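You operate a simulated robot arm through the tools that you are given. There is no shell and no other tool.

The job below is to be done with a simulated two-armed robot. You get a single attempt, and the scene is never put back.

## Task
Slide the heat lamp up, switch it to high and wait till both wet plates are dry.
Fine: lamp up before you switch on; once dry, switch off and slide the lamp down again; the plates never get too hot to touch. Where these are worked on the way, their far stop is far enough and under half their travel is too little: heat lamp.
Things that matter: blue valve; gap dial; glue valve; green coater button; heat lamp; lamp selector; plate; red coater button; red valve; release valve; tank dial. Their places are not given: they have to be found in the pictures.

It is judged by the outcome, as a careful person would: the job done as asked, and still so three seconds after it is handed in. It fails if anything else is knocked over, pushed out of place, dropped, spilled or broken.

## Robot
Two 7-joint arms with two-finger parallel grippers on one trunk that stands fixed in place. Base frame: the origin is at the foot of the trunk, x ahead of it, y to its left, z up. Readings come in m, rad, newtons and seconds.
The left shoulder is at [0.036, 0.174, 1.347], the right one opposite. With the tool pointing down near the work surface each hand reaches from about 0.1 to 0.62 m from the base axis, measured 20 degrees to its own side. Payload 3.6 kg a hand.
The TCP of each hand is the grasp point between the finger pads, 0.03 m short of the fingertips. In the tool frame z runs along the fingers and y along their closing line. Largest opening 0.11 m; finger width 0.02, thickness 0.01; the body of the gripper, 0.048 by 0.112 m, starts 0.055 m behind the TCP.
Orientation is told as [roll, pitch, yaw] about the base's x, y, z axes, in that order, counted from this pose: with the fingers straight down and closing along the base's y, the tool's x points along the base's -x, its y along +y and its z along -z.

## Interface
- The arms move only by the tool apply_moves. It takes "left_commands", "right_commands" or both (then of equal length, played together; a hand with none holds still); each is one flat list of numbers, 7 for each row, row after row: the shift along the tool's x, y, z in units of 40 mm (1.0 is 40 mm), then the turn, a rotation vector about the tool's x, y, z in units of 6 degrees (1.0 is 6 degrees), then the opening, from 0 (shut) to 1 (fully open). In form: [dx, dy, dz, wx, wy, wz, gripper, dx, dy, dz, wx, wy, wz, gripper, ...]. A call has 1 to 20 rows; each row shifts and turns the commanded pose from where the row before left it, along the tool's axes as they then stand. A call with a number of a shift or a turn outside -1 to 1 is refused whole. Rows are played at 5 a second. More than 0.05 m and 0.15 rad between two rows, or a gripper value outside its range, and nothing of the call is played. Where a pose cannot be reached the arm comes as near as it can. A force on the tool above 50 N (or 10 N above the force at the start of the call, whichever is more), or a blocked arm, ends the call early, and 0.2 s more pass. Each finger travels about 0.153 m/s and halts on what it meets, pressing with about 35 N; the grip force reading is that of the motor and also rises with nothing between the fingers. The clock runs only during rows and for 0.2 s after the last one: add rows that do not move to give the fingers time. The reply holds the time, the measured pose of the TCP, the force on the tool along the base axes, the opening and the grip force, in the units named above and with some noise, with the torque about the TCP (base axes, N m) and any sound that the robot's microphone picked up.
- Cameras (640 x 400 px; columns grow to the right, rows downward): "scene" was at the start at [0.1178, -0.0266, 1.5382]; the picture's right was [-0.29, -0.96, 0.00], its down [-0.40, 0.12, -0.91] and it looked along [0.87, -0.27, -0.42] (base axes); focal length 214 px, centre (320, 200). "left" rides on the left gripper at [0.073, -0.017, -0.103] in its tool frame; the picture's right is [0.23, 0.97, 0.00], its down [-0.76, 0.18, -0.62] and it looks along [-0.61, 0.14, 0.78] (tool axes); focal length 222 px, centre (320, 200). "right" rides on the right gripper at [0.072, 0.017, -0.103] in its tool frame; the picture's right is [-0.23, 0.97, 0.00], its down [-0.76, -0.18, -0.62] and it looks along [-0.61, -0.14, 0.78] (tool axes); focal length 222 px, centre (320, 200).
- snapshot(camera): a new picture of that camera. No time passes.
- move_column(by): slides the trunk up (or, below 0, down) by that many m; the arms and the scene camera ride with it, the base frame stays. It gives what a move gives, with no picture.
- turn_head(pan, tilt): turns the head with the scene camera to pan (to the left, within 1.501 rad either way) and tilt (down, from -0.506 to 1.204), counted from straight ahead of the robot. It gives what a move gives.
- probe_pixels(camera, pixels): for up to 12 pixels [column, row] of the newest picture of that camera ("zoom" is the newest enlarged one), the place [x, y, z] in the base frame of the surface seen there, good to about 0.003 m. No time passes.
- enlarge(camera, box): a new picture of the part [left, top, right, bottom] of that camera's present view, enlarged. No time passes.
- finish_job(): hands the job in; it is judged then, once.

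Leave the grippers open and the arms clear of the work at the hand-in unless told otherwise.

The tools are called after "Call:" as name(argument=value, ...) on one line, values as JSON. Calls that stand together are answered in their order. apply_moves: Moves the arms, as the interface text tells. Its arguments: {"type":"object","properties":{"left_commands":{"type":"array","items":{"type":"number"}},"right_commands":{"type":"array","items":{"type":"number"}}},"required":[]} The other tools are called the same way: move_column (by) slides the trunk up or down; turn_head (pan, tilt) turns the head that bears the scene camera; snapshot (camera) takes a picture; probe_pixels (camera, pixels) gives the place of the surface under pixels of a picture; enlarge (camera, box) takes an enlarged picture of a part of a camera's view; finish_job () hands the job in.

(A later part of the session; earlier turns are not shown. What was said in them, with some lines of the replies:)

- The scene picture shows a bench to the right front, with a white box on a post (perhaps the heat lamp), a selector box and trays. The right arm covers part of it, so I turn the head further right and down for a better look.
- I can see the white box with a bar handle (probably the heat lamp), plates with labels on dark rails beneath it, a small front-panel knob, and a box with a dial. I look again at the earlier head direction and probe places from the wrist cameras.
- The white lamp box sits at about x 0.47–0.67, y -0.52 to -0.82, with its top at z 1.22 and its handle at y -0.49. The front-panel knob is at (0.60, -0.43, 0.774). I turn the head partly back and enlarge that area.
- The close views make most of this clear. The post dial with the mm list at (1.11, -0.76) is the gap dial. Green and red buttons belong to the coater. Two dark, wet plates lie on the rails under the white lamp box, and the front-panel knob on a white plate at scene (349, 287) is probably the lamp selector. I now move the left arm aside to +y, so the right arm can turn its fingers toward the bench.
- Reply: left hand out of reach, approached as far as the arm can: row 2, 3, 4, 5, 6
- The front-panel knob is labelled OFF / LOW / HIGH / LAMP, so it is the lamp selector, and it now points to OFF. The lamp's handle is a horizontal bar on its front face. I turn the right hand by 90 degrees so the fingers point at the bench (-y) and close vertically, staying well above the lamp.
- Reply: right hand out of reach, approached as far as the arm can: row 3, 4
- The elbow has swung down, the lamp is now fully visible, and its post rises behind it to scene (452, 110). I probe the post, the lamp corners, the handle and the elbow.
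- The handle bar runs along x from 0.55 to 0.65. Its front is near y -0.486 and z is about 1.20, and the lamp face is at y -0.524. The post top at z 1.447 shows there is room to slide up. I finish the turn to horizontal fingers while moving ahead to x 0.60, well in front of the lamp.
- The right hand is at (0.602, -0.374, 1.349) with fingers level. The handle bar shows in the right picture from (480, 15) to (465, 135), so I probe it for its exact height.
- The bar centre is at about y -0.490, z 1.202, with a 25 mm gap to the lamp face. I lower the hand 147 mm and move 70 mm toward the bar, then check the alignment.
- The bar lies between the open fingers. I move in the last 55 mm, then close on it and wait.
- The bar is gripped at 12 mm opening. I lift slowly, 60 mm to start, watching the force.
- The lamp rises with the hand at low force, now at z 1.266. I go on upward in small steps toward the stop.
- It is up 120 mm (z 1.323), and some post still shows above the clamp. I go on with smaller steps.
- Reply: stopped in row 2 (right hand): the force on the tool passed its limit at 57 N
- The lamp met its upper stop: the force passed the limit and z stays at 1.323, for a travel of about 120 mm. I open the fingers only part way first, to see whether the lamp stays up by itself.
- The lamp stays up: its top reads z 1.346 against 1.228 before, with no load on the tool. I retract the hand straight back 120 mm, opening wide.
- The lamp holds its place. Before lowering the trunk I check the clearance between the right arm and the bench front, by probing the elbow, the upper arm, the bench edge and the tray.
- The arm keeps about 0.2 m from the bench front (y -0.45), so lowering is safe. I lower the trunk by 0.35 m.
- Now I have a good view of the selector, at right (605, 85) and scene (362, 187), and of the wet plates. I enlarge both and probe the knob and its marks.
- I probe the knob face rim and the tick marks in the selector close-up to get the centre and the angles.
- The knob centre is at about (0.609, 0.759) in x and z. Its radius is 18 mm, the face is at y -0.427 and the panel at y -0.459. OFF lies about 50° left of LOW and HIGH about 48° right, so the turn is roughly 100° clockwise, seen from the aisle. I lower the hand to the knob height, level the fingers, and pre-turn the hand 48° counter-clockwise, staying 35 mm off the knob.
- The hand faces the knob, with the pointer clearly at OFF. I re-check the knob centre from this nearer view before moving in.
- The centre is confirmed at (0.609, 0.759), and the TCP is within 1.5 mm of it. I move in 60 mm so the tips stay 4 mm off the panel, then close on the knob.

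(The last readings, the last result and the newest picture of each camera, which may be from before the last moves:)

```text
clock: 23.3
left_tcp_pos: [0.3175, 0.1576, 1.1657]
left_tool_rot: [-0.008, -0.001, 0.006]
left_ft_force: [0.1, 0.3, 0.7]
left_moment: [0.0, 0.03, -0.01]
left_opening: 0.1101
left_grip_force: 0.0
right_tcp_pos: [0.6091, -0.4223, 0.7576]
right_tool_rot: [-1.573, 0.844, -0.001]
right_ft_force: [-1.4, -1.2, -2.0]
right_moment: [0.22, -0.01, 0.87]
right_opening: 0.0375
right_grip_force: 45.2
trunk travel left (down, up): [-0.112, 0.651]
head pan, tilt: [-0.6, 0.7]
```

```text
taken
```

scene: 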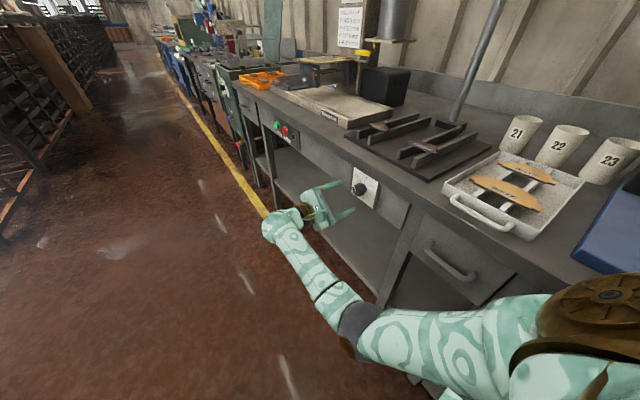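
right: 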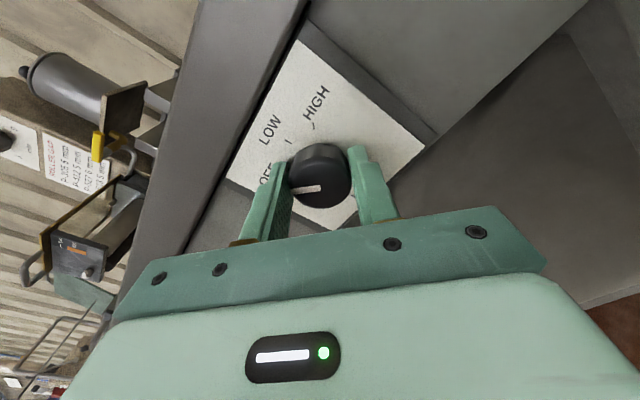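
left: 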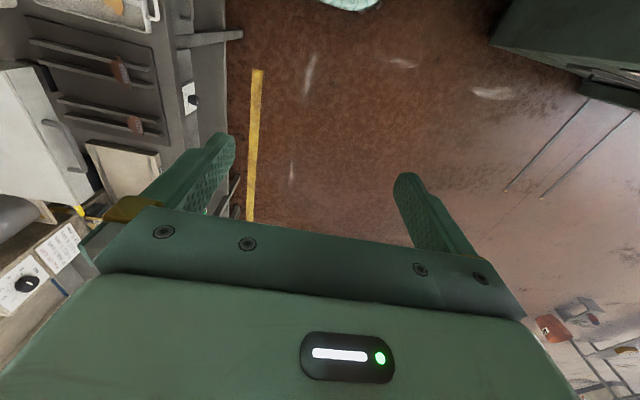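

The knob is gripped at 37.5 mm. I take a baseline close-up of the wet plates, then turn the knob 96° clockwise (positive about the tool z) to HIGH.

Call:
enlarge(camera="scene", box=[340, 95, 480, 185])

Call:
apply_moves(right_commands=[0, 0, 0, 0, 0, 1, 0, 0, 0, 0, 0, 0, 1, 0, 0, 0, 0, 0, 0, 1, 0, 0, 0, 0, 0, 0, 1, 0, 0, 0, 0, 0, 0, 1, 0, 0, 0, 0, 0, 0, 1, 0, 0, 0, 0, 0, 0, 1, 0, 0, 0, 0, 0, 0, 1, 0, 0, 0, 0, 0, 0, 1, 0, 0, 0, 0, 0, 0, 1, 0, 0, 0, 0, 0, 0, 1, 0, 0, 0, 0, 0, 0, 1, 0, 0, 0, 0, 0, 0, 1, 0, 0, 0, 0, 0, 0, 1, 0, 0, 0, 0, 0, 0, 1, 0, 0, 0, 0, 0, 0, 1, 0])

Call:
snapshot(camera="right")

Call:
snapshot(camera="scene")

Call:
enlarge(camera="scene", box=[340, 95, 480, 185])

```text
4.44 times, centred on (410, 140) of scene
```

zoom: 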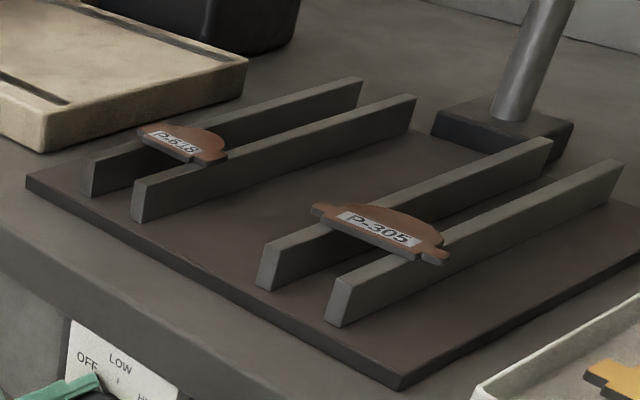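

```text
clock: 26.7
left_tcp_pos: [0.3187, 0.1582, 1.1641]
left_tool_rot: [-0.009, 0.0, 0.007]
left_ft_force: [-0.3, 0.8, -0.1]
left_moment: [0.04, 0.03, -0.03]
left_opening: 0.1102
left_grip_force: 0.1
right_tcp_pos: [0.61, -0.4223, 0.7569]
right_tool_rot: [-1.572, -0.829, 0.001]
right_ft_force: [3.4, 8.3, -17.6]
right_moment: [0.13, 0.95, 0.26]
right_opening: 0.0375
right_grip_force: 45.6
trunk travel left (down, up): [-0.112, 0.651]
head pan, tilt: [-0.6, 0.7]
```

```text
taken
```

right: 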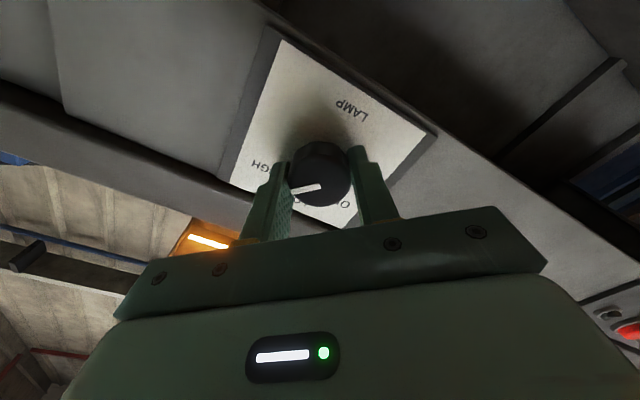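

```text
taken
```

scene: 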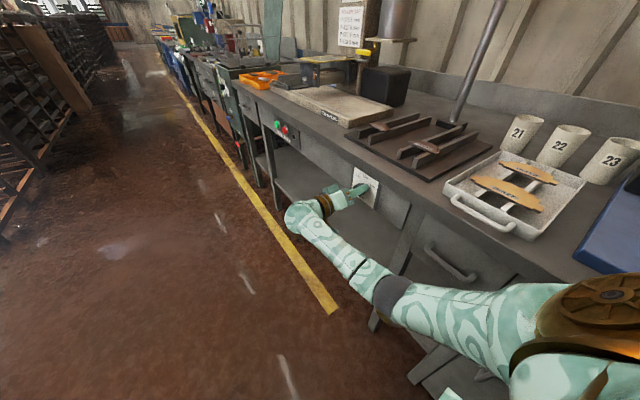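

```text
4.44 times, centred on (410, 140) of scene
```

zoom: 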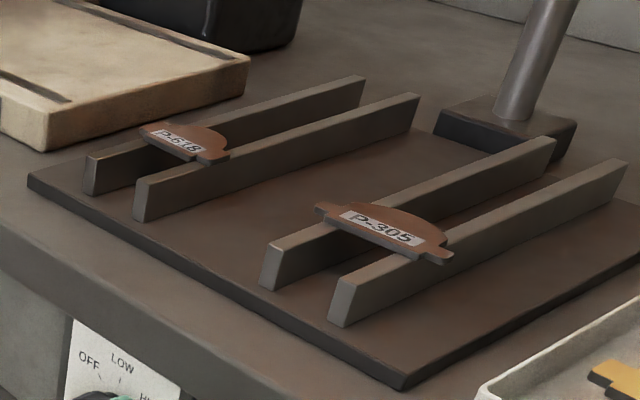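

The lamp now glows orange, at right (208, 241). I check from the right camera whether the pointer really is at HIGH.

Call:
enlarge(camera="right", box=[220, 60, 420, 240])

Call:
probe_pixels(camera="right", pixels=[[318, 187], [300, 191], [320, 172]])

Call:
enlarge(camera="scene", box=[335, 155, 395, 215])

```text
2.22 times, centred on (320, 150) of right
```

zoom: 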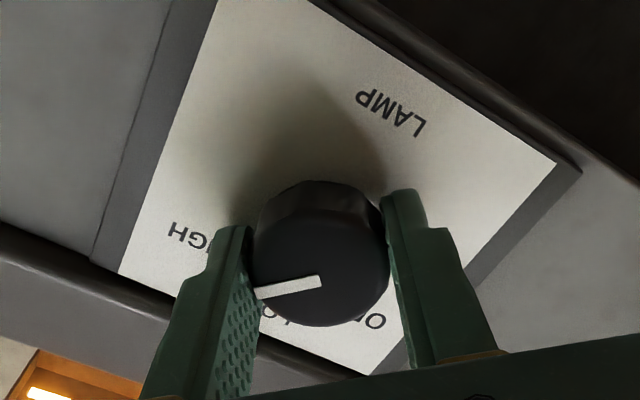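

```text
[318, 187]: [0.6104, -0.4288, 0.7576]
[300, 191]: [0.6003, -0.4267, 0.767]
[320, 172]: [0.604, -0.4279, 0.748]
```

```text
6.67 times, centred on (365, 185) of scene
```

zoom: 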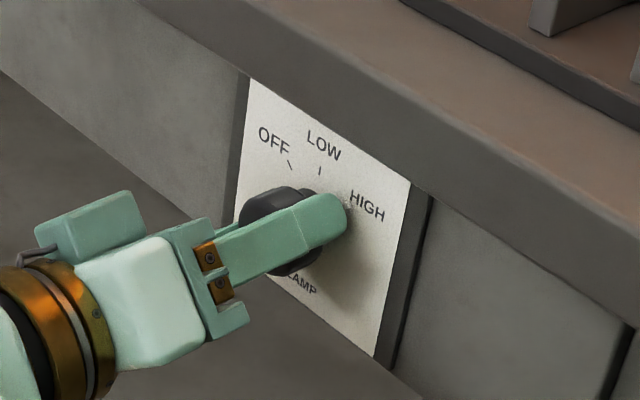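

The pointer direction works out to about 47° right of vertical, which matches the HIGH tick. I open the fingers just enough to relieve the strain, keeping them around the knob, and check pointer and plates.

Call:
apply_moves(right_commands=[0, 0, 0, 0, 0, 0, 0.45, 0, 0, 0, 0, 0, 0, 0.45])

Call:
enlarge(camera="right", box=[220, 60, 420, 240])

Call:
enlarge(camera="scene", box=[340, 95, 480, 185])

```text
clock: 27.3
left_tcp_pos: [0.3179, 0.1578, 1.1655]
left_tool_rot: [-0.008, -0.001, 0.008]
left_ft_force: [-0.5, -0.4, 0.8]
left_moment: [0.02, -0.04, 0.0]
left_opening: 0.1099
left_grip_force: 0.1
right_tcp_pos: [0.6076, -0.4241, 0.7601]
right_tool_rot: [-1.574, -0.834, 0.003]
right_ft_force: [0.0, 0.2, 0.8]
right_moment: [-0.01, 0.0, -0.02]
right_opening: 0.0494
right_grip_force: 0.0
trunk travel left (down, up): [-0.112, 0.651]
head pan, tilt: [-0.6, 0.7]
```

```text
2.22 times, centred on (320, 150) of right
```

zoom: 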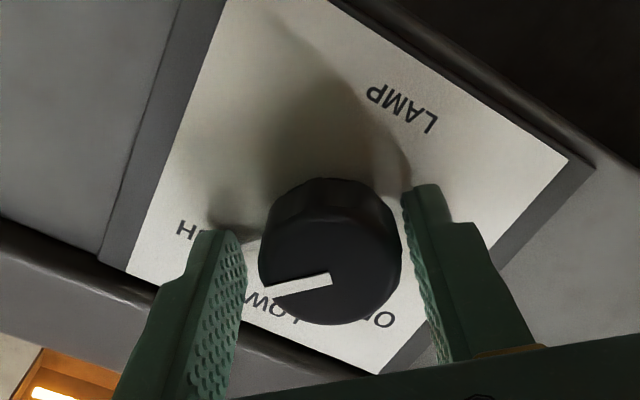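

```text
4.44 times, centred on (410, 140) of scene
```

zoom: 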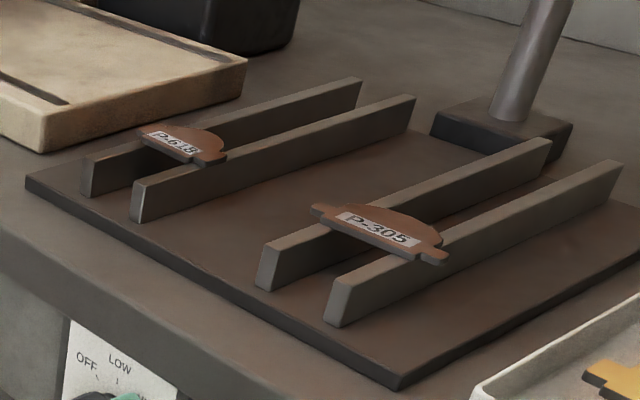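

I probe the pointer line again, now that the knob is free, to be sure it is at HIGH and not LOW.

Call:
probe_pixels(camera="right", pixels=[[322, 187], [304, 191], [313, 189], [322, 180], [340, 200], [345, 165], [300, 180]])

Call:
snapshot(camera="right")

Call:
snapshot(camera="left")

```text
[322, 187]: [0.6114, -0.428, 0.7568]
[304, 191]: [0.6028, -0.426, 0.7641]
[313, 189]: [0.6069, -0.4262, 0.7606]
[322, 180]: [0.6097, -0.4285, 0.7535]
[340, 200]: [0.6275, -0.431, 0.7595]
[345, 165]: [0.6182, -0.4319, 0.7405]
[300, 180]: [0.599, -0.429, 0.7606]
```

```text
taken
```

right: 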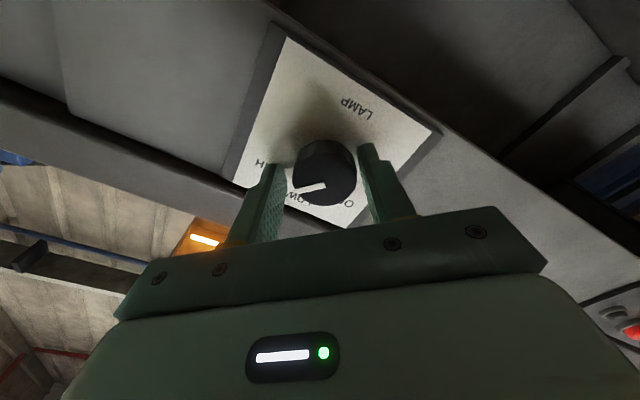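

```text
taken
```

left: 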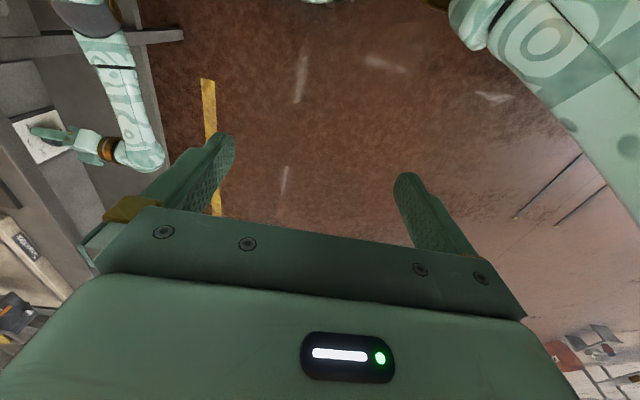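

The pointer is 50° right of vertical, so the selector is at HIGH and the lamp is on. Now I wait, about 2 seconds at a time, and compare the plates with their first look: dark, wet brown.

Call:
apply_moves(right_commands=[0, 0, 0, 0, 0, 0, 0.45, 0, 0, 0, 0, 0, 0, 0.45, 0, 0, 0, 0, 0, 0, 0.45, 0, 0, 0, 0, 0, 0, 0.45, 0, 0, 0, 0, 0, 0, 0.45, 0, 0, 0, 0, 0, 0, 0.45, 0, 0, 0, 0, 0, 0, 0.45, 0, 0, 0, 0, 0, 0, 0.45, 0, 0, 0, 0, 0, 0, 0.45, 0, 0, 0, 0, 0, 0, 0.45])

Call:
enlarge(camera="scene", box=[340, 95, 480, 185])

Call:
enlarge(camera="scene", box=[405, 120, 445, 160])

```text
clock: 29.5
left_tcp_pos: [0.3158, 0.1587, 1.1657]
left_tool_rot: [-0.008, 0.0, 0.006]
left_ft_force: [0.6, 0.2, -0.5]
left_moment: [-0.02, 0.0, 0.0]
left_opening: 0.1099
left_grip_force: 0.1
right_tcp_pos: [0.6079, -0.4241, 0.7581]
right_tool_rot: [-1.572, -0.83, 0.001]
right_ft_force: [0.5, 0.1, -0.4]
right_moment: [-0.03, -0.02, -0.02]
right_opening: 0.0496
right_grip_force: 0.0
trunk travel left (down, up): [-0.112, 0.651]
head pan, tilt: [-0.6, 0.7]
```

```text
4.44 times, centred on (410, 140) of scene
```

zoom: 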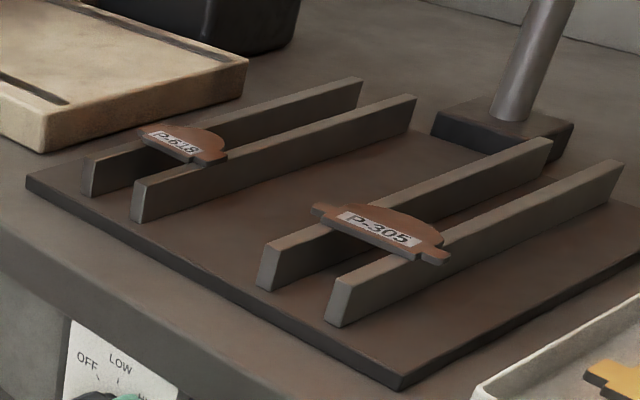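

```text
10.00 times, centred on (425, 140) of scene
```

zoom: 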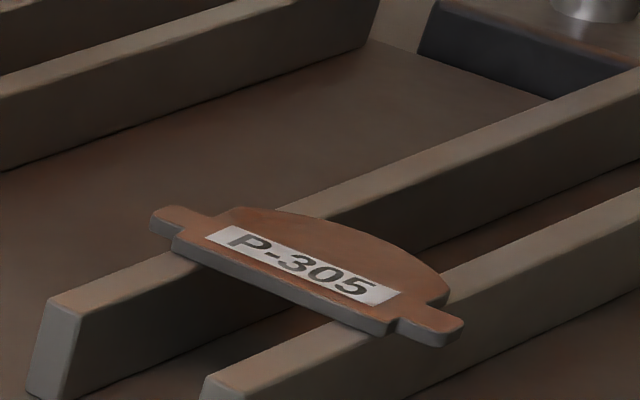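

After 3 seconds on HIGH the plates look about the same, a touch lighter. I wait 3 seconds more and look again.

Call:
apply_moves(right_commands=[0, 0, 0, 0, 0, 0, 0.45, 0, 0, 0, 0, 0, 0, 0.45, 0, 0, 0, 0, 0, 0, 0.45, 0, 0, 0, 0, 0, 0, 0.45, 0, 0, 0, 0, 0, 0, 0.45, 0, 0, 0, 0, 0, 0, 0.45, 0, 0, 0, 0, 0, 0, 0.45, 0, 0, 0, 0, 0, 0, 0.45, 0, 0, 0, 0, 0, 0, 0.45, 0, 0, 0, 0, 0, 0, 0.45, 0, 0, 0, 0, 0, 0, 0.45, 0, 0, 0, 0, 0, 0, 0.45, 0, 0, 0, 0, 0, 0, 0.45, 0, 0, 0, 0, 0, 0, 0.45])

Call:
enlarge(camera="scene", box=[340, 95, 480, 185])

Call:
enlarge(camera="scene", box=[405, 120, 445, 160])

```text
clock: 32.5
left_tcp_pos: [0.3187, 0.1581, 1.1643]
left_tool_rot: [-0.008, -0.003, 0.007]
left_ft_force: [0.1, 0.3, -0.6]
left_moment: [0.01, 0.03, 0.04]
left_opening: 0.1098
left_grip_force: 0.1
right_tcp_pos: [0.6075, -0.4232, 0.7585]
right_tool_rot: [-1.572, -0.832, 0.001]
right_ft_force: [0.3, -0.4, 0.1]
right_moment: [-0.03, 0.01, 0.0]
right_opening: 0.0495
right_grip_force: 0.1
trunk travel left (down, up): [-0.112, 0.651]
head pan, tilt: [-0.6, 0.7]
```

```text
4.44 times, centred on (410, 140) of scene
```

zoom: 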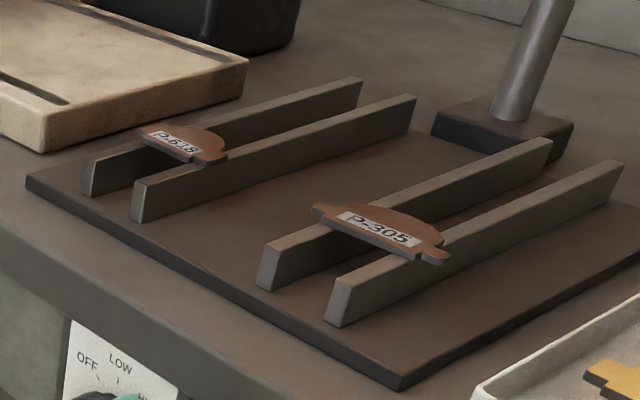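

```text
10.00 times, centred on (425, 140) of scene
```

zoom: 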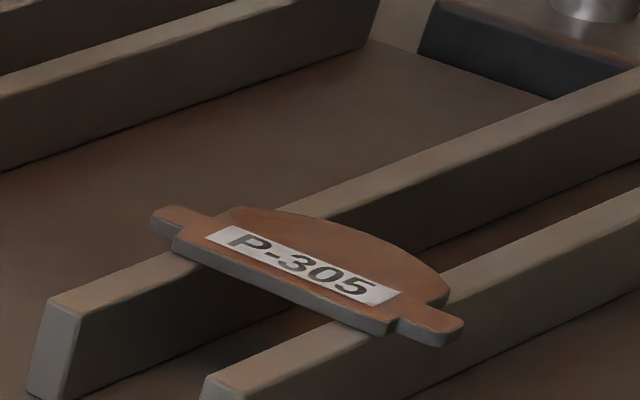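

No visible change yet at 32.5 s. I wait 4 seconds more.

Call:
apply_moves(right_commands=[0, 0, 0, 0, 0, 0, 0.45, 0, 0, 0, 0, 0, 0, 0.45, 0, 0, 0, 0, 0, 0, 0.45, 0, 0, 0, 0, 0, 0, 0.45, 0, 0, 0, 0, 0, 0, 0.45, 0, 0, 0, 0, 0, 0, 0.45, 0, 0, 0, 0, 0, 0, 0.45, 0, 0, 0, 0, 0, 0, 0.45, 0, 0, 0, 0, 0, 0, 0.45, 0, 0, 0, 0, 0, 0, 0.45, 0, 0, 0, 0, 0, 0, 0.45, 0, 0, 0, 0, 0, 0, 0.45, 0, 0, 0, 0, 0, 0, 0.45, 0, 0, 0, 0, 0, 0, 0.45, 0, 0, 0, 0, 0, 0, 0.45, 0, 0, 0, 0, 0, 0, 0.45, 0, 0, 0, 0, 0, 0, 0.45, 0, 0, 0, 0, 0, 0, 0.45])

Call:
enlarge(camera="scene", box=[365, 105, 455, 165])

Call:
enlarge(camera="scene", box=[405, 120, 445, 160])

```text
clock: 36.3
left_tcp_pos: [0.3166, 0.1581, 1.1656]
left_tool_rot: [-0.008, -0.002, 0.006]
left_ft_force: [-0.3, -0.2, 0.5]
left_moment: [0.0, -0.02, 0.01]
left_opening: 0.1103
left_grip_force: 0.0
right_tcp_pos: [0.607, -0.4244, 0.7584]
right_tool_rot: [-1.572, -0.832, 0.0]
right_ft_force: [-0.1, -0.6, 0.0]
right_moment: [0.04, 0.01, -0.01]
right_opening: 0.0493
right_grip_force: 0.1
trunk travel left (down, up): [-0.112, 0.651]
head pan, tilt: [-0.6, 0.7]
```

```text
6.67 times, centred on (410, 135) of scene
```

zoom: 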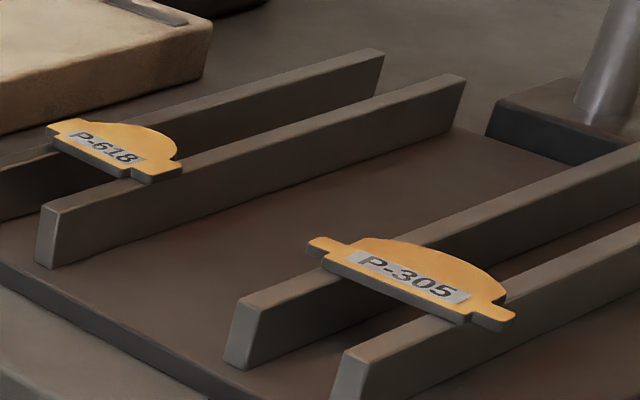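

```text
10.00 times, centred on (425, 140) of scene
```

zoom: 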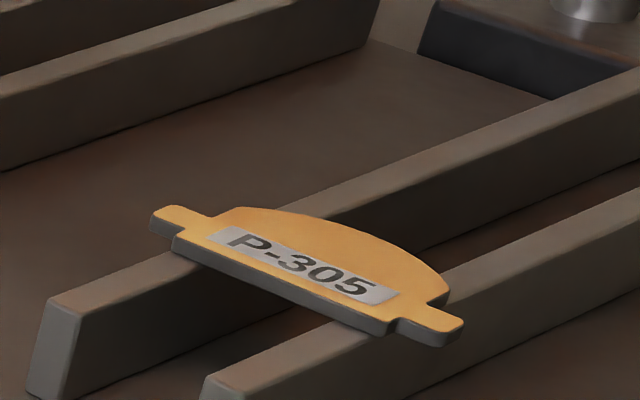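

Both plates have turned from dark brown to the same yellow as the dry plates in the tray, so they are dry. I switch off at once: close on the knob and turn it back about 100° counter-clockwise to OFF.

Call:
apply_moves(right_commands=[0, 0, 0, 0, 0, 0, 0, 0, 0, 0, 0, 0, 0, 0, 0, 0, 0, 0, 0, -1, 0, 0, 0, 0, 0, 0, -1, 0, 0, 0, 0, 0, 0, -1, 0, 0, 0, 0, 0, 0, -1, 0, 0, 0, 0, 0, 0, -1, 0, 0, 0, 0, 0, 0, -1, 0, 0, 0, 0, 0, 0, -1, 0, 0, 0, 0, 0, 0, -1, 0, 0, 0, 0, 0, 0, -1, 0, 0, 0, 0, 0, 0, -1, 0, 0, 0, 0, 0, 0, -1, 0, 0, 0, 0, 0, 0, -1, 0, 0, 0, 0, 0, 0, -1, 0, 0, 0, 0, 0, 0, -1, 0, 0, 0, 0, 0, 0, -1, 0, 0, 0, 0, 0, 0, -1, 0, 0, 0, 0, 0, 0, -0.6, 0])

Call:
snapshot(camera="right")

Call:
enlarge(camera="scene", box=[340, 95, 480, 215])

```text
clock: 40.3
left_tcp_pos: [0.3164, 0.1577, 1.1652]
left_tool_rot: [-0.009, -0.003, 0.006]
left_ft_force: [0.3, 0.7, 0.1]
left_moment: [-0.01, 0.03, 0.04]
left_opening: 0.1099
left_grip_force: 0.0
right_tcp_pos: [0.6082, -0.4233, 0.7596]
right_tool_rot: [-1.575, 0.904, -0.008]
right_ft_force: [0.0, 2.6, 0.1]
right_moment: [0.17, -0.82, -0.35]
right_opening: 0.0378
right_grip_force: 44.9
trunk travel left (down, up): [-0.112, 0.651]
head pan, tilt: [-0.6, 0.7]
```

```text
taken
```

right: 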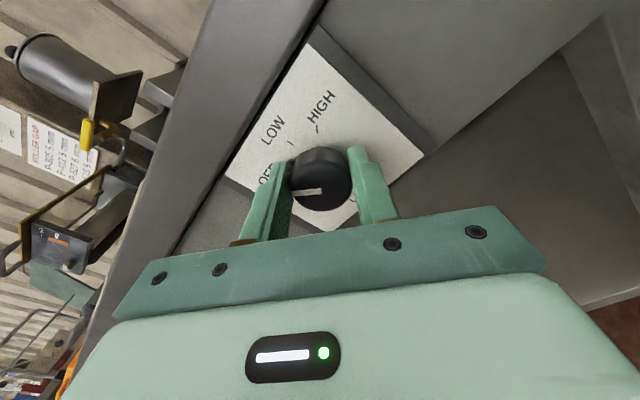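

```text
3.33 times, centred on (410, 155) of scene
```

zoom: 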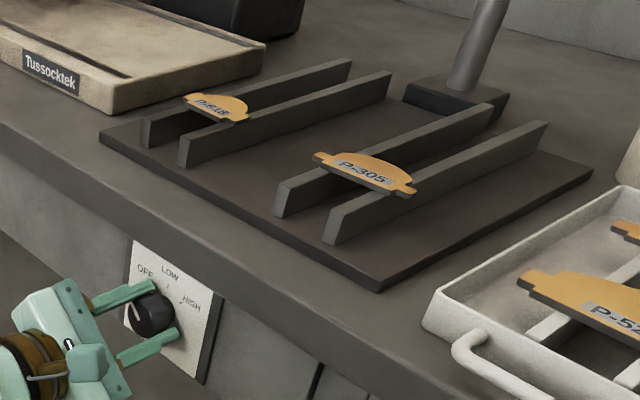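

The knob is back at OFF, and the reddish light on the rack seems gone. I open the fingers and back off 60 mm to verify the selector.

Call:
apply_moves(right_commands=[0, 0, 0, 0, 0, 0, 0.7, 0, 0, 0, 0, 0, 0, 0.7, 0, 0, -0.75, 0, 0, 0, 0.7, 0, 0, -0.75, 0, 0, 0, 0.7])

Call:
snapshot(camera="right")

Call:
enlarge(camera="right", box=[240, 30, 410, 195])

Call:
enlarge(camera="scene", box=[340, 95, 480, 215])

```text
clock: 41.3
left_tcp_pos: [0.3174, 0.159, 1.1648]
left_tool_rot: [-0.008, -0.002, 0.009]
left_ft_force: [-0.9, -0.4, 0.1]
left_moment: [0.02, -0.01, 0.01]
left_opening: 0.1099
left_grip_force: 0.0
right_tcp_pos: [0.6073, -0.3635, 0.7571]
right_tool_rot: [-1.573, 0.909, -0.003]
right_ft_force: [1.2, 1.1, -0.6]
right_moment: [0.0, -0.01, -0.01]
right_opening: 0.0772
right_grip_force: 0.0
trunk travel left (down, up): [-0.112, 0.651]
head pan, tilt: [-0.6, 0.7]
```

```text
taken
```

right: 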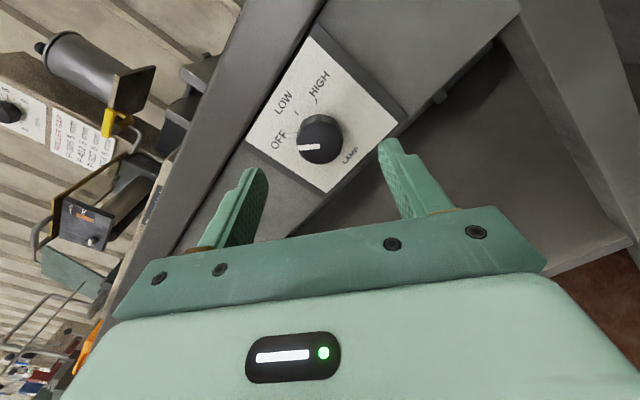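

```text
2.42 times, centred on (325, 112) of right
```

zoom: 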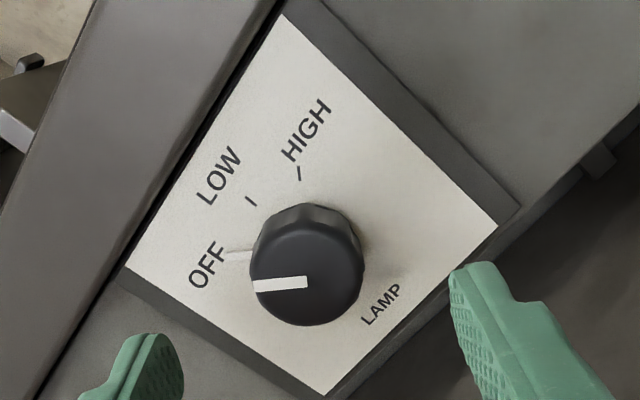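

```text
3.33 times, centred on (410, 155) of scene
```

zoom: 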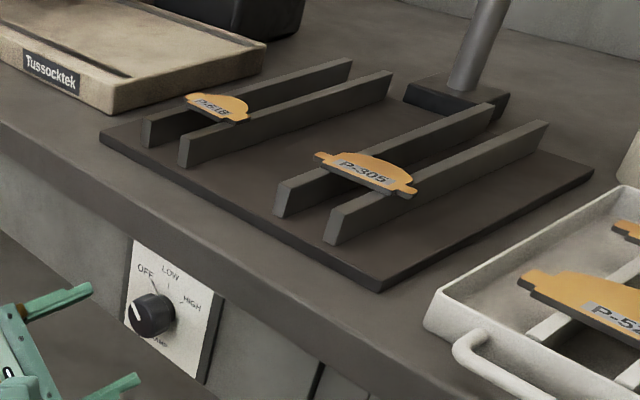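

The selector stands at OFF and both plates are yellow and dry. I turn the hand level again (+52°) and raise it 217 mm, then raise the trunk 0.35 m to get back to the handle height.

Call:
apply_moves(right_commands=[0, 0, 0, 0, 0, 1, 0.7, 0, 0, 0, 0, 0, 1, 0.7, 0, 0, 0, 0, 0, 1, 0.7, 0, 0, 0, 0, 0, 1, 0.7, 0, 0, 0, 0, 0, 1, 0.7, 0, 0, 0, 0, 0, 1, 0.7, 0, 0, 0, 0, 0, 1, 0.7, 0, 0, 0, 0, 0, 1, 0.7, 0, 0, 0, 0, 0, 0.68, 0.7, 0, -1, 0, 0, 0, 0, 1, 0, -1, 0, 0, 0, 0, 1, 0, -1, 0, 0, 0, 0, 1, 0, -1, 0, 0, 0, 0, 1, 0, -1, 0, 0, 0, 0, 1, 0.1, -0.4, 0, 0, 0, 0, 1])

Call:
move_column(by=0.35)

Call:
snapshot(camera="right")

Call:
snapshot(camera="scene")

```text
clock: 44.5
left_tcp_pos: [0.3173, 0.1597, 1.1659]
left_tool_rot: [-0.009, -0.001, 0.007]
left_ft_force: [-0.1, -0.8, 0.9]
left_moment: [-0.02, 0.0, 0.01]
left_opening: 0.11
left_grip_force: 0.1
right_tcp_pos: [0.6038, -0.3631, 0.9755]
right_tool_rot: [-1.572, -0.001, -0.002]
right_ft_force: [-0.8, -0.3, 0.2]
right_moment: [-0.02, -0.03, 0.03]
right_opening: 0.1099
right_grip_force: 0.1
trunk travel left (down, up): [-0.112, 0.651]
head pan, tilt: [-0.6, 0.7]
```

```text
clock: 47.9
left_tcp_pos: [0.3177, 0.1592, 1.5152]
left_tool_rot: [-0.008, 0.0, 0.007]
left_ft_force: [0.4, 0.6, 0.4]
left_moment: [0.03, -0.01, 0.03]
left_opening: 0.1102
left_grip_force: 0.1
right_tcp_pos: [0.6043, -0.363, 1.3245]
right_tool_rot: [-1.573, -0.002, -0.002]
right_ft_force: [0.1, -0.1, 0.2]
right_moment: [-0.02, -0.01, 0.0]
right_opening: 0.1102
right_grip_force: 0.0
trunk travel left (down, up): [-0.462, 0.301]
head pan, tilt: [-0.6, 0.7]
```

```text
taken
```

right: 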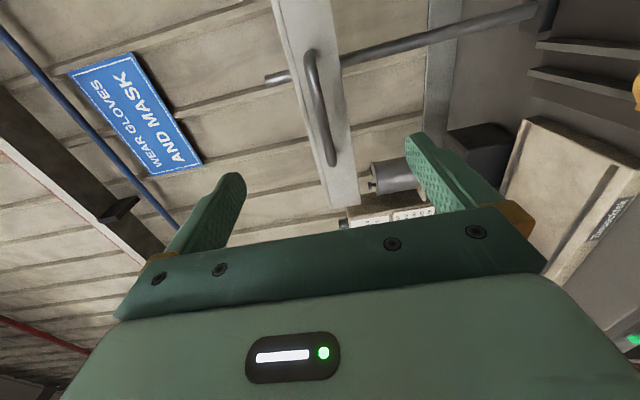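

```text
taken
```

scene: 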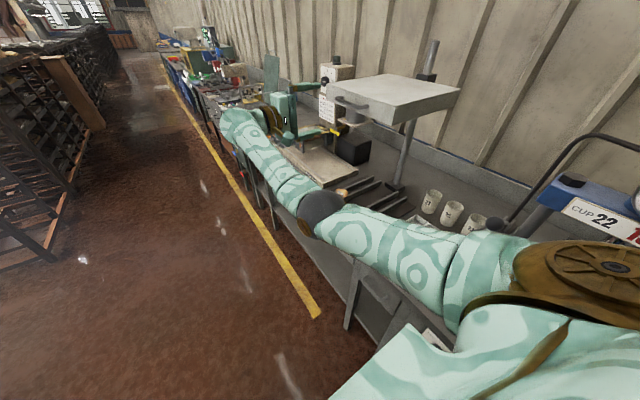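

The hand is level at (0.604, -0.363, 1.3245), in front of the handle. I probe the bar once more to confirm its height.

Call:
probe_pixels(camera="right", pixels=[[315, 85], [319, 105], [323, 125], [312, 70], [300, 80]])

```text
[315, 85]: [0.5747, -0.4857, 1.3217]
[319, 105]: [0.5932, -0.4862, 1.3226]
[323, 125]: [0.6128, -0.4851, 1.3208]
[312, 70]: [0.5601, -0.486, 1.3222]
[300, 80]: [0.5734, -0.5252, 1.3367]
```

The bar centre is at z 1.322. I move in 120 mm and close on it.

Call:
apply_moves(right_commands=[0, 0.05, 0.9, 0, 0, 0, 1, 0, 0, 0.9, 0, 0, 0, 1, 0, 0, 0.7, 0, 0, 0, 1, 0, 0, 0.5, 0, 0, 0, 1, 0, 0, 0, 0, 0, 0, 0, 0, 0, 0, 0, 0, 0, 0, 0, 0, 0, 0, 0, 0, 0, 0, 0, 0, 0, 0, 0, 0])

Call:
snapshot(camera="right")

```text
clock: 49.7
left_tcp_pos: [0.3179, 0.1594, 1.5148]
left_tool_rot: [-0.009, -0.001, 0.007]
left_ft_force: [0.6, 1.1, 0.0]
left_moment: [-0.01, 0.0, 0.0]
left_opening: 0.1098
left_grip_force: 0.1
right_tcp_pos: [0.6028, -0.4835, 1.3235]
right_tool_rot: [-1.572, -0.001, -0.002]
right_ft_force: [-1.1, 0.9, -2.9]
right_moment: [0.0, 0.13, 0.17]
right_opening: 0.0116
right_grip_force: 45.4
trunk travel left (down, up): [-0.462, 0.301]
head pan, tilt: [-0.6, 0.7]
```

```text
taken
```

right: 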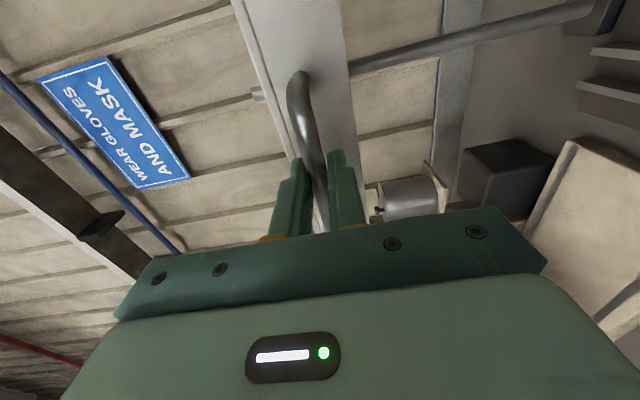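

The bar is held again at 11.6 mm. I slide the lamp down 116 mm in small steps, watching for the lower stop.

Call:
apply_moves(right_commands=[0, 0.3, 0, 0, 0, 0, 0, 0, 0.3, 0, 0, 0, 0, 0, 0, 0.3, 0, 0, 0, 0, 0, 0, 0.3, 0, 0, 0, 0, 0, 0, 0.3, 0, 0, 0, 0, 0, 0, 0.3, 0, 0, 0, 0, 0, 0, 0.3, 0, 0, 0, 0, 0, 0, 0.3, 0, 0, 0, 0, 0, 0, 0.3, 0, 0, 0, 0, 0, 0, 0.2, 0, 0, 0, 0, 0])

Call:
snapshot(camera="scene")

```text
clock: 51.9
left_tcp_pos: [0.3176, 0.1574, 1.5162]
left_tool_rot: [-0.008, -0.001, 0.008]
left_ft_force: [0.5, 0.5, 0.3]
left_moment: [0.02, 0.0, 0.02]
left_opening: 0.1098
left_grip_force: 0.1
right_tcp_pos: [0.6039, -0.4846, 1.2058]
right_tool_rot: [-1.57, -0.001, -0.002]
right_ft_force: [3.4, -2.9, 4.5]
right_moment: [-0.07, 0.09, -0.17]
right_opening: 0.0118
right_grip_force: 45.3
trunk travel left (down, up): [-0.462, 0.301]
head pan, tilt: [-0.6, 0.7]
```

```text
taken
```

scene: 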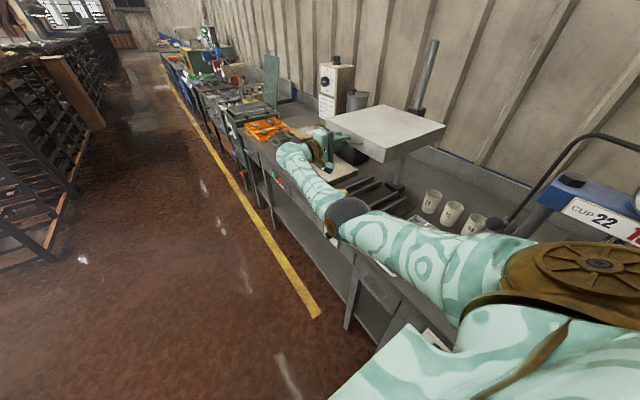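

The lamp came down freely to z 1.206, and it started at 1.203. I press down a few millimetres more to meet the lower stop.

Call:
apply_moves(right_commands=[0, 0.08, 0, 0, 0, 0, 0, 0, 0.08, 0, 0, 0, 0, 0, 0, 0.08, 0, 0, 0, 0, 0, 0, 0.05, 0, 0, 0, 0, 0])

```text
clock: 52.9
left_tcp_pos: [0.3145, 0.1588, 1.5161]
left_tool_rot: [-0.009, -0.004, 0.008]
left_ft_force: [0.6, 0.5, 1.1]
left_moment: [0.02, -0.01, 0.0]
left_opening: 0.11
left_grip_force: 0.1
right_tcp_pos: [0.6036, -0.4837, 1.2029]
right_tool_rot: [-1.586, -0.011, 0.0]
right_ft_force: [13.9, -15.3, 43.0]
right_moment: [-0.37, 0.64, -0.37]
right_opening: 0.0118
right_grip_force: 44.7
trunk travel left (down, up): [-0.462, 0.301]
head pan, tilt: [-0.6, 0.7]
```

The lower stop is reached: 43 N upward, with z back at 1.203. I relieve the press, open the fingers and retract 120 mm.

Call:
apply_moves(right_commands=[0, -0.15, 0, 0, 0, 0, 0, 0, 0, 0, 0, 0, 0, 0.4, 0, 0, 0, 0, 0, 0, 0.5, 0, 0, -0.6, 0, 0, 0, 0.6, 0, 0, -0.8, 0, 0, 0, 0.8, 0, 0, -0.8, 0, 0, 0, 1, 0, 0, -0.8, 0, 0, 0, 1])

Call:
snapshot(camera="right")

Call:
snapshot(camera="scene")

Call:
probe_pixels(camera="scene", pixels=[[400, 130], [350, 120], [385, 155], [430, 130]])

```text
clock: 54.5
left_tcp_pos: [0.3168, 0.1607, 1.5163]
left_tool_rot: [-0.009, -0.002, 0.006]
left_ft_force: [-0.5, -0.1, -0.8]
left_moment: [0.01, 0.0, 0.02]
left_opening: 0.11
left_grip_force: 0.1
right_tcp_pos: [0.6042, -0.3623, 1.2008]
right_tool_rot: [-1.573, -0.004, -0.001]
right_ft_force: [0.5, 0.5, 0.1]
right_moment: [0.0, 0.03, -0.02]
right_opening: 0.1103
right_grip_force: 0.0
trunk travel left (down, up): [-0.462, 0.301]
head pan, tilt: [-0.6, 0.7]
```

```text
taken
```

right: 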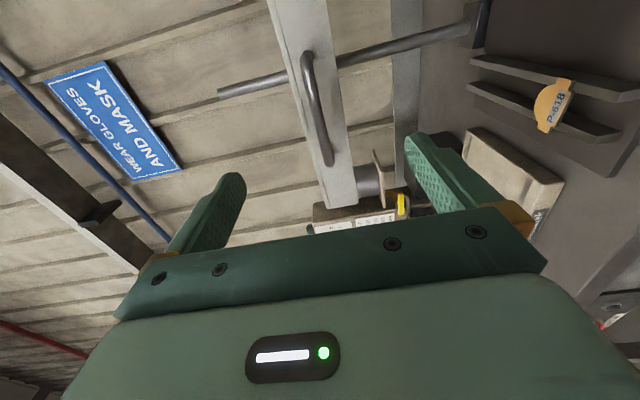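

```text
taken
```

scene: 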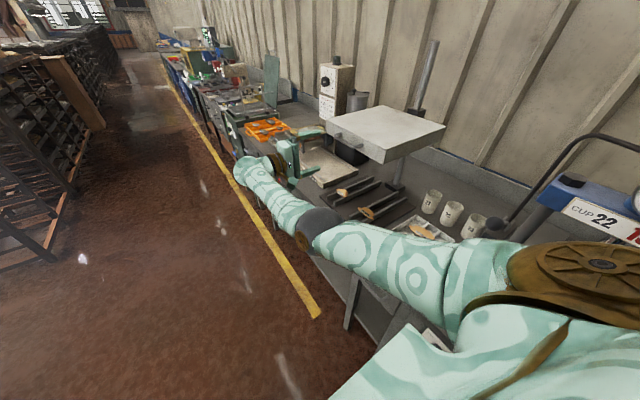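

```text
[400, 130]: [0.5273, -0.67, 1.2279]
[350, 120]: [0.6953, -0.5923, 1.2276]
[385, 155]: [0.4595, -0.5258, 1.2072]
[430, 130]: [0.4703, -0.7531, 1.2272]
```

The lamp is down again with its top at z 1.2275, same as at the start. I withdraw the right hand a further 120 mm clear of the bench and do a last check of selector and plates.

Call:
apply_moves(right_commands=[0, 0, -1, 0, 0, 0, 1, 0, 0, -1, 0, 0, 0, 1, 0, 0, -1, 0, 0, 0, 1, 0, 0, 0, 0, 0, 0, 1, 0, 0, 0, 0, 0, 0, 1])

Call:
snapshot(camera="scene")

Call:
snapshot(camera="right")

Call:
enlarge(camera="scene", box=[280, 80, 480, 240])

Call:
snapshot(camera="left")

```text
clock: 55.7
left_tcp_pos: [0.3163, 0.158, 1.5158]
left_tool_rot: [-0.009, -0.003, 0.007]
left_ft_force: [0.3, -0.5, -0.5]
left_moment: [-0.01, -0.01, -0.02]
left_opening: 0.1101
left_grip_force: 0.0
right_tcp_pos: [0.5878, -0.2571, 1.1931]
right_tool_rot: [-1.573, -0.003, -0.003]
right_ft_force: [0.0, 0.5, 0.1]
right_moment: [-0.02, 0.04, 0.02]
right_opening: 0.1099
right_grip_force: 0.0
right hand out of reach, approached as far as the arm can: row 2, 3
trunk travel left (down, up): [-0.462, 0.301]
head pan, tilt: [-0.6, 0.7]
```

```text
taken
```

scene: 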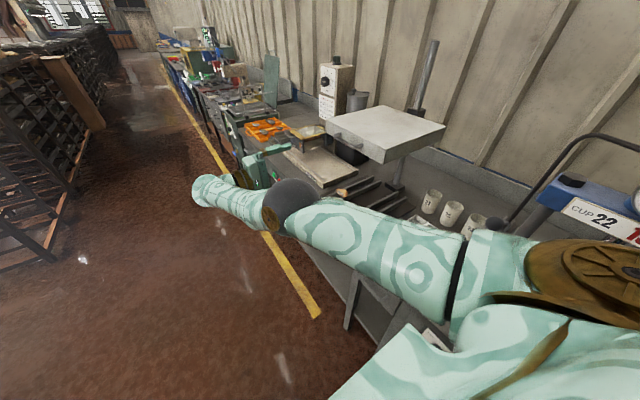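

```text
taken
```

right: 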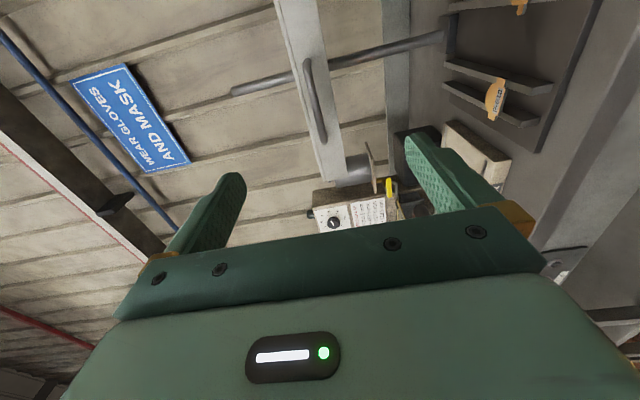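

```text
2.50 times, centred on (380, 160) of scene
```

zoom: 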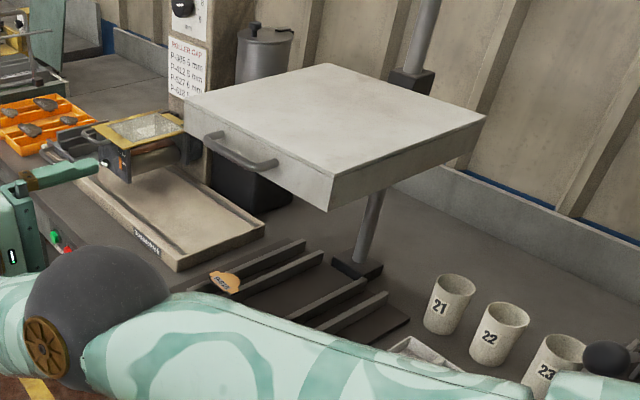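

```text
taken
```

left: 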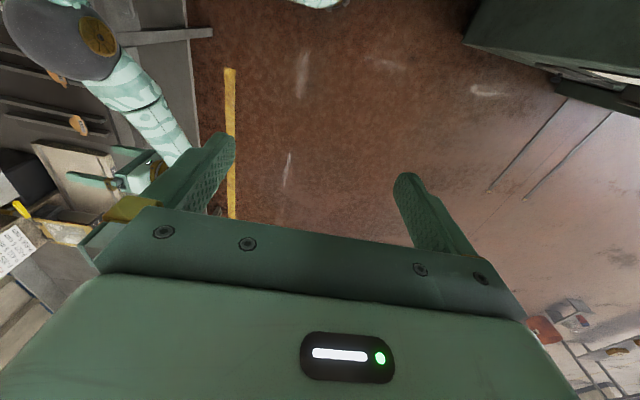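

The lamp is down and not glowing, the selector was confirmed at OFF after I let go of it, and both plates are dry and in their places. The grippers are open, both arms are clear of the bench and nothing else was moved. I hand the job in.

Call:
finish_job()

```text
The job is handed in.
```

Both plates on the rack (P-618 and P-305) are dry. The lamp is switched off and slid back down to where it started. I have handed the job in, but no verdict came back.

- **Lamp up:** I slid the heat lamp up about 120 mm to its top stop before switching anything on, and it stayed there on its own.
- **Drying:** I turned the selector to HIGH. After about 10 seconds both plates had changed from dark brown to the yellow of the plates in the tray, which I took as dry.
- **Switch off and down:** I turned the selector back to OFF straight away; switching off took about 4 seconds. A close look confirmed it at OFF. I then slid the lamp down to its lower stop, with its top back at the starting height.
- **Heat:** Nothing here reads plate temperature, so I could not check directly that they stayed cool enough to touch. I relied on the lamp being at its top stop and switching off as soon as I saw the plates were dry.

Nothing else was touched or moved. Both grippers are open and the arms are clear of the bench.
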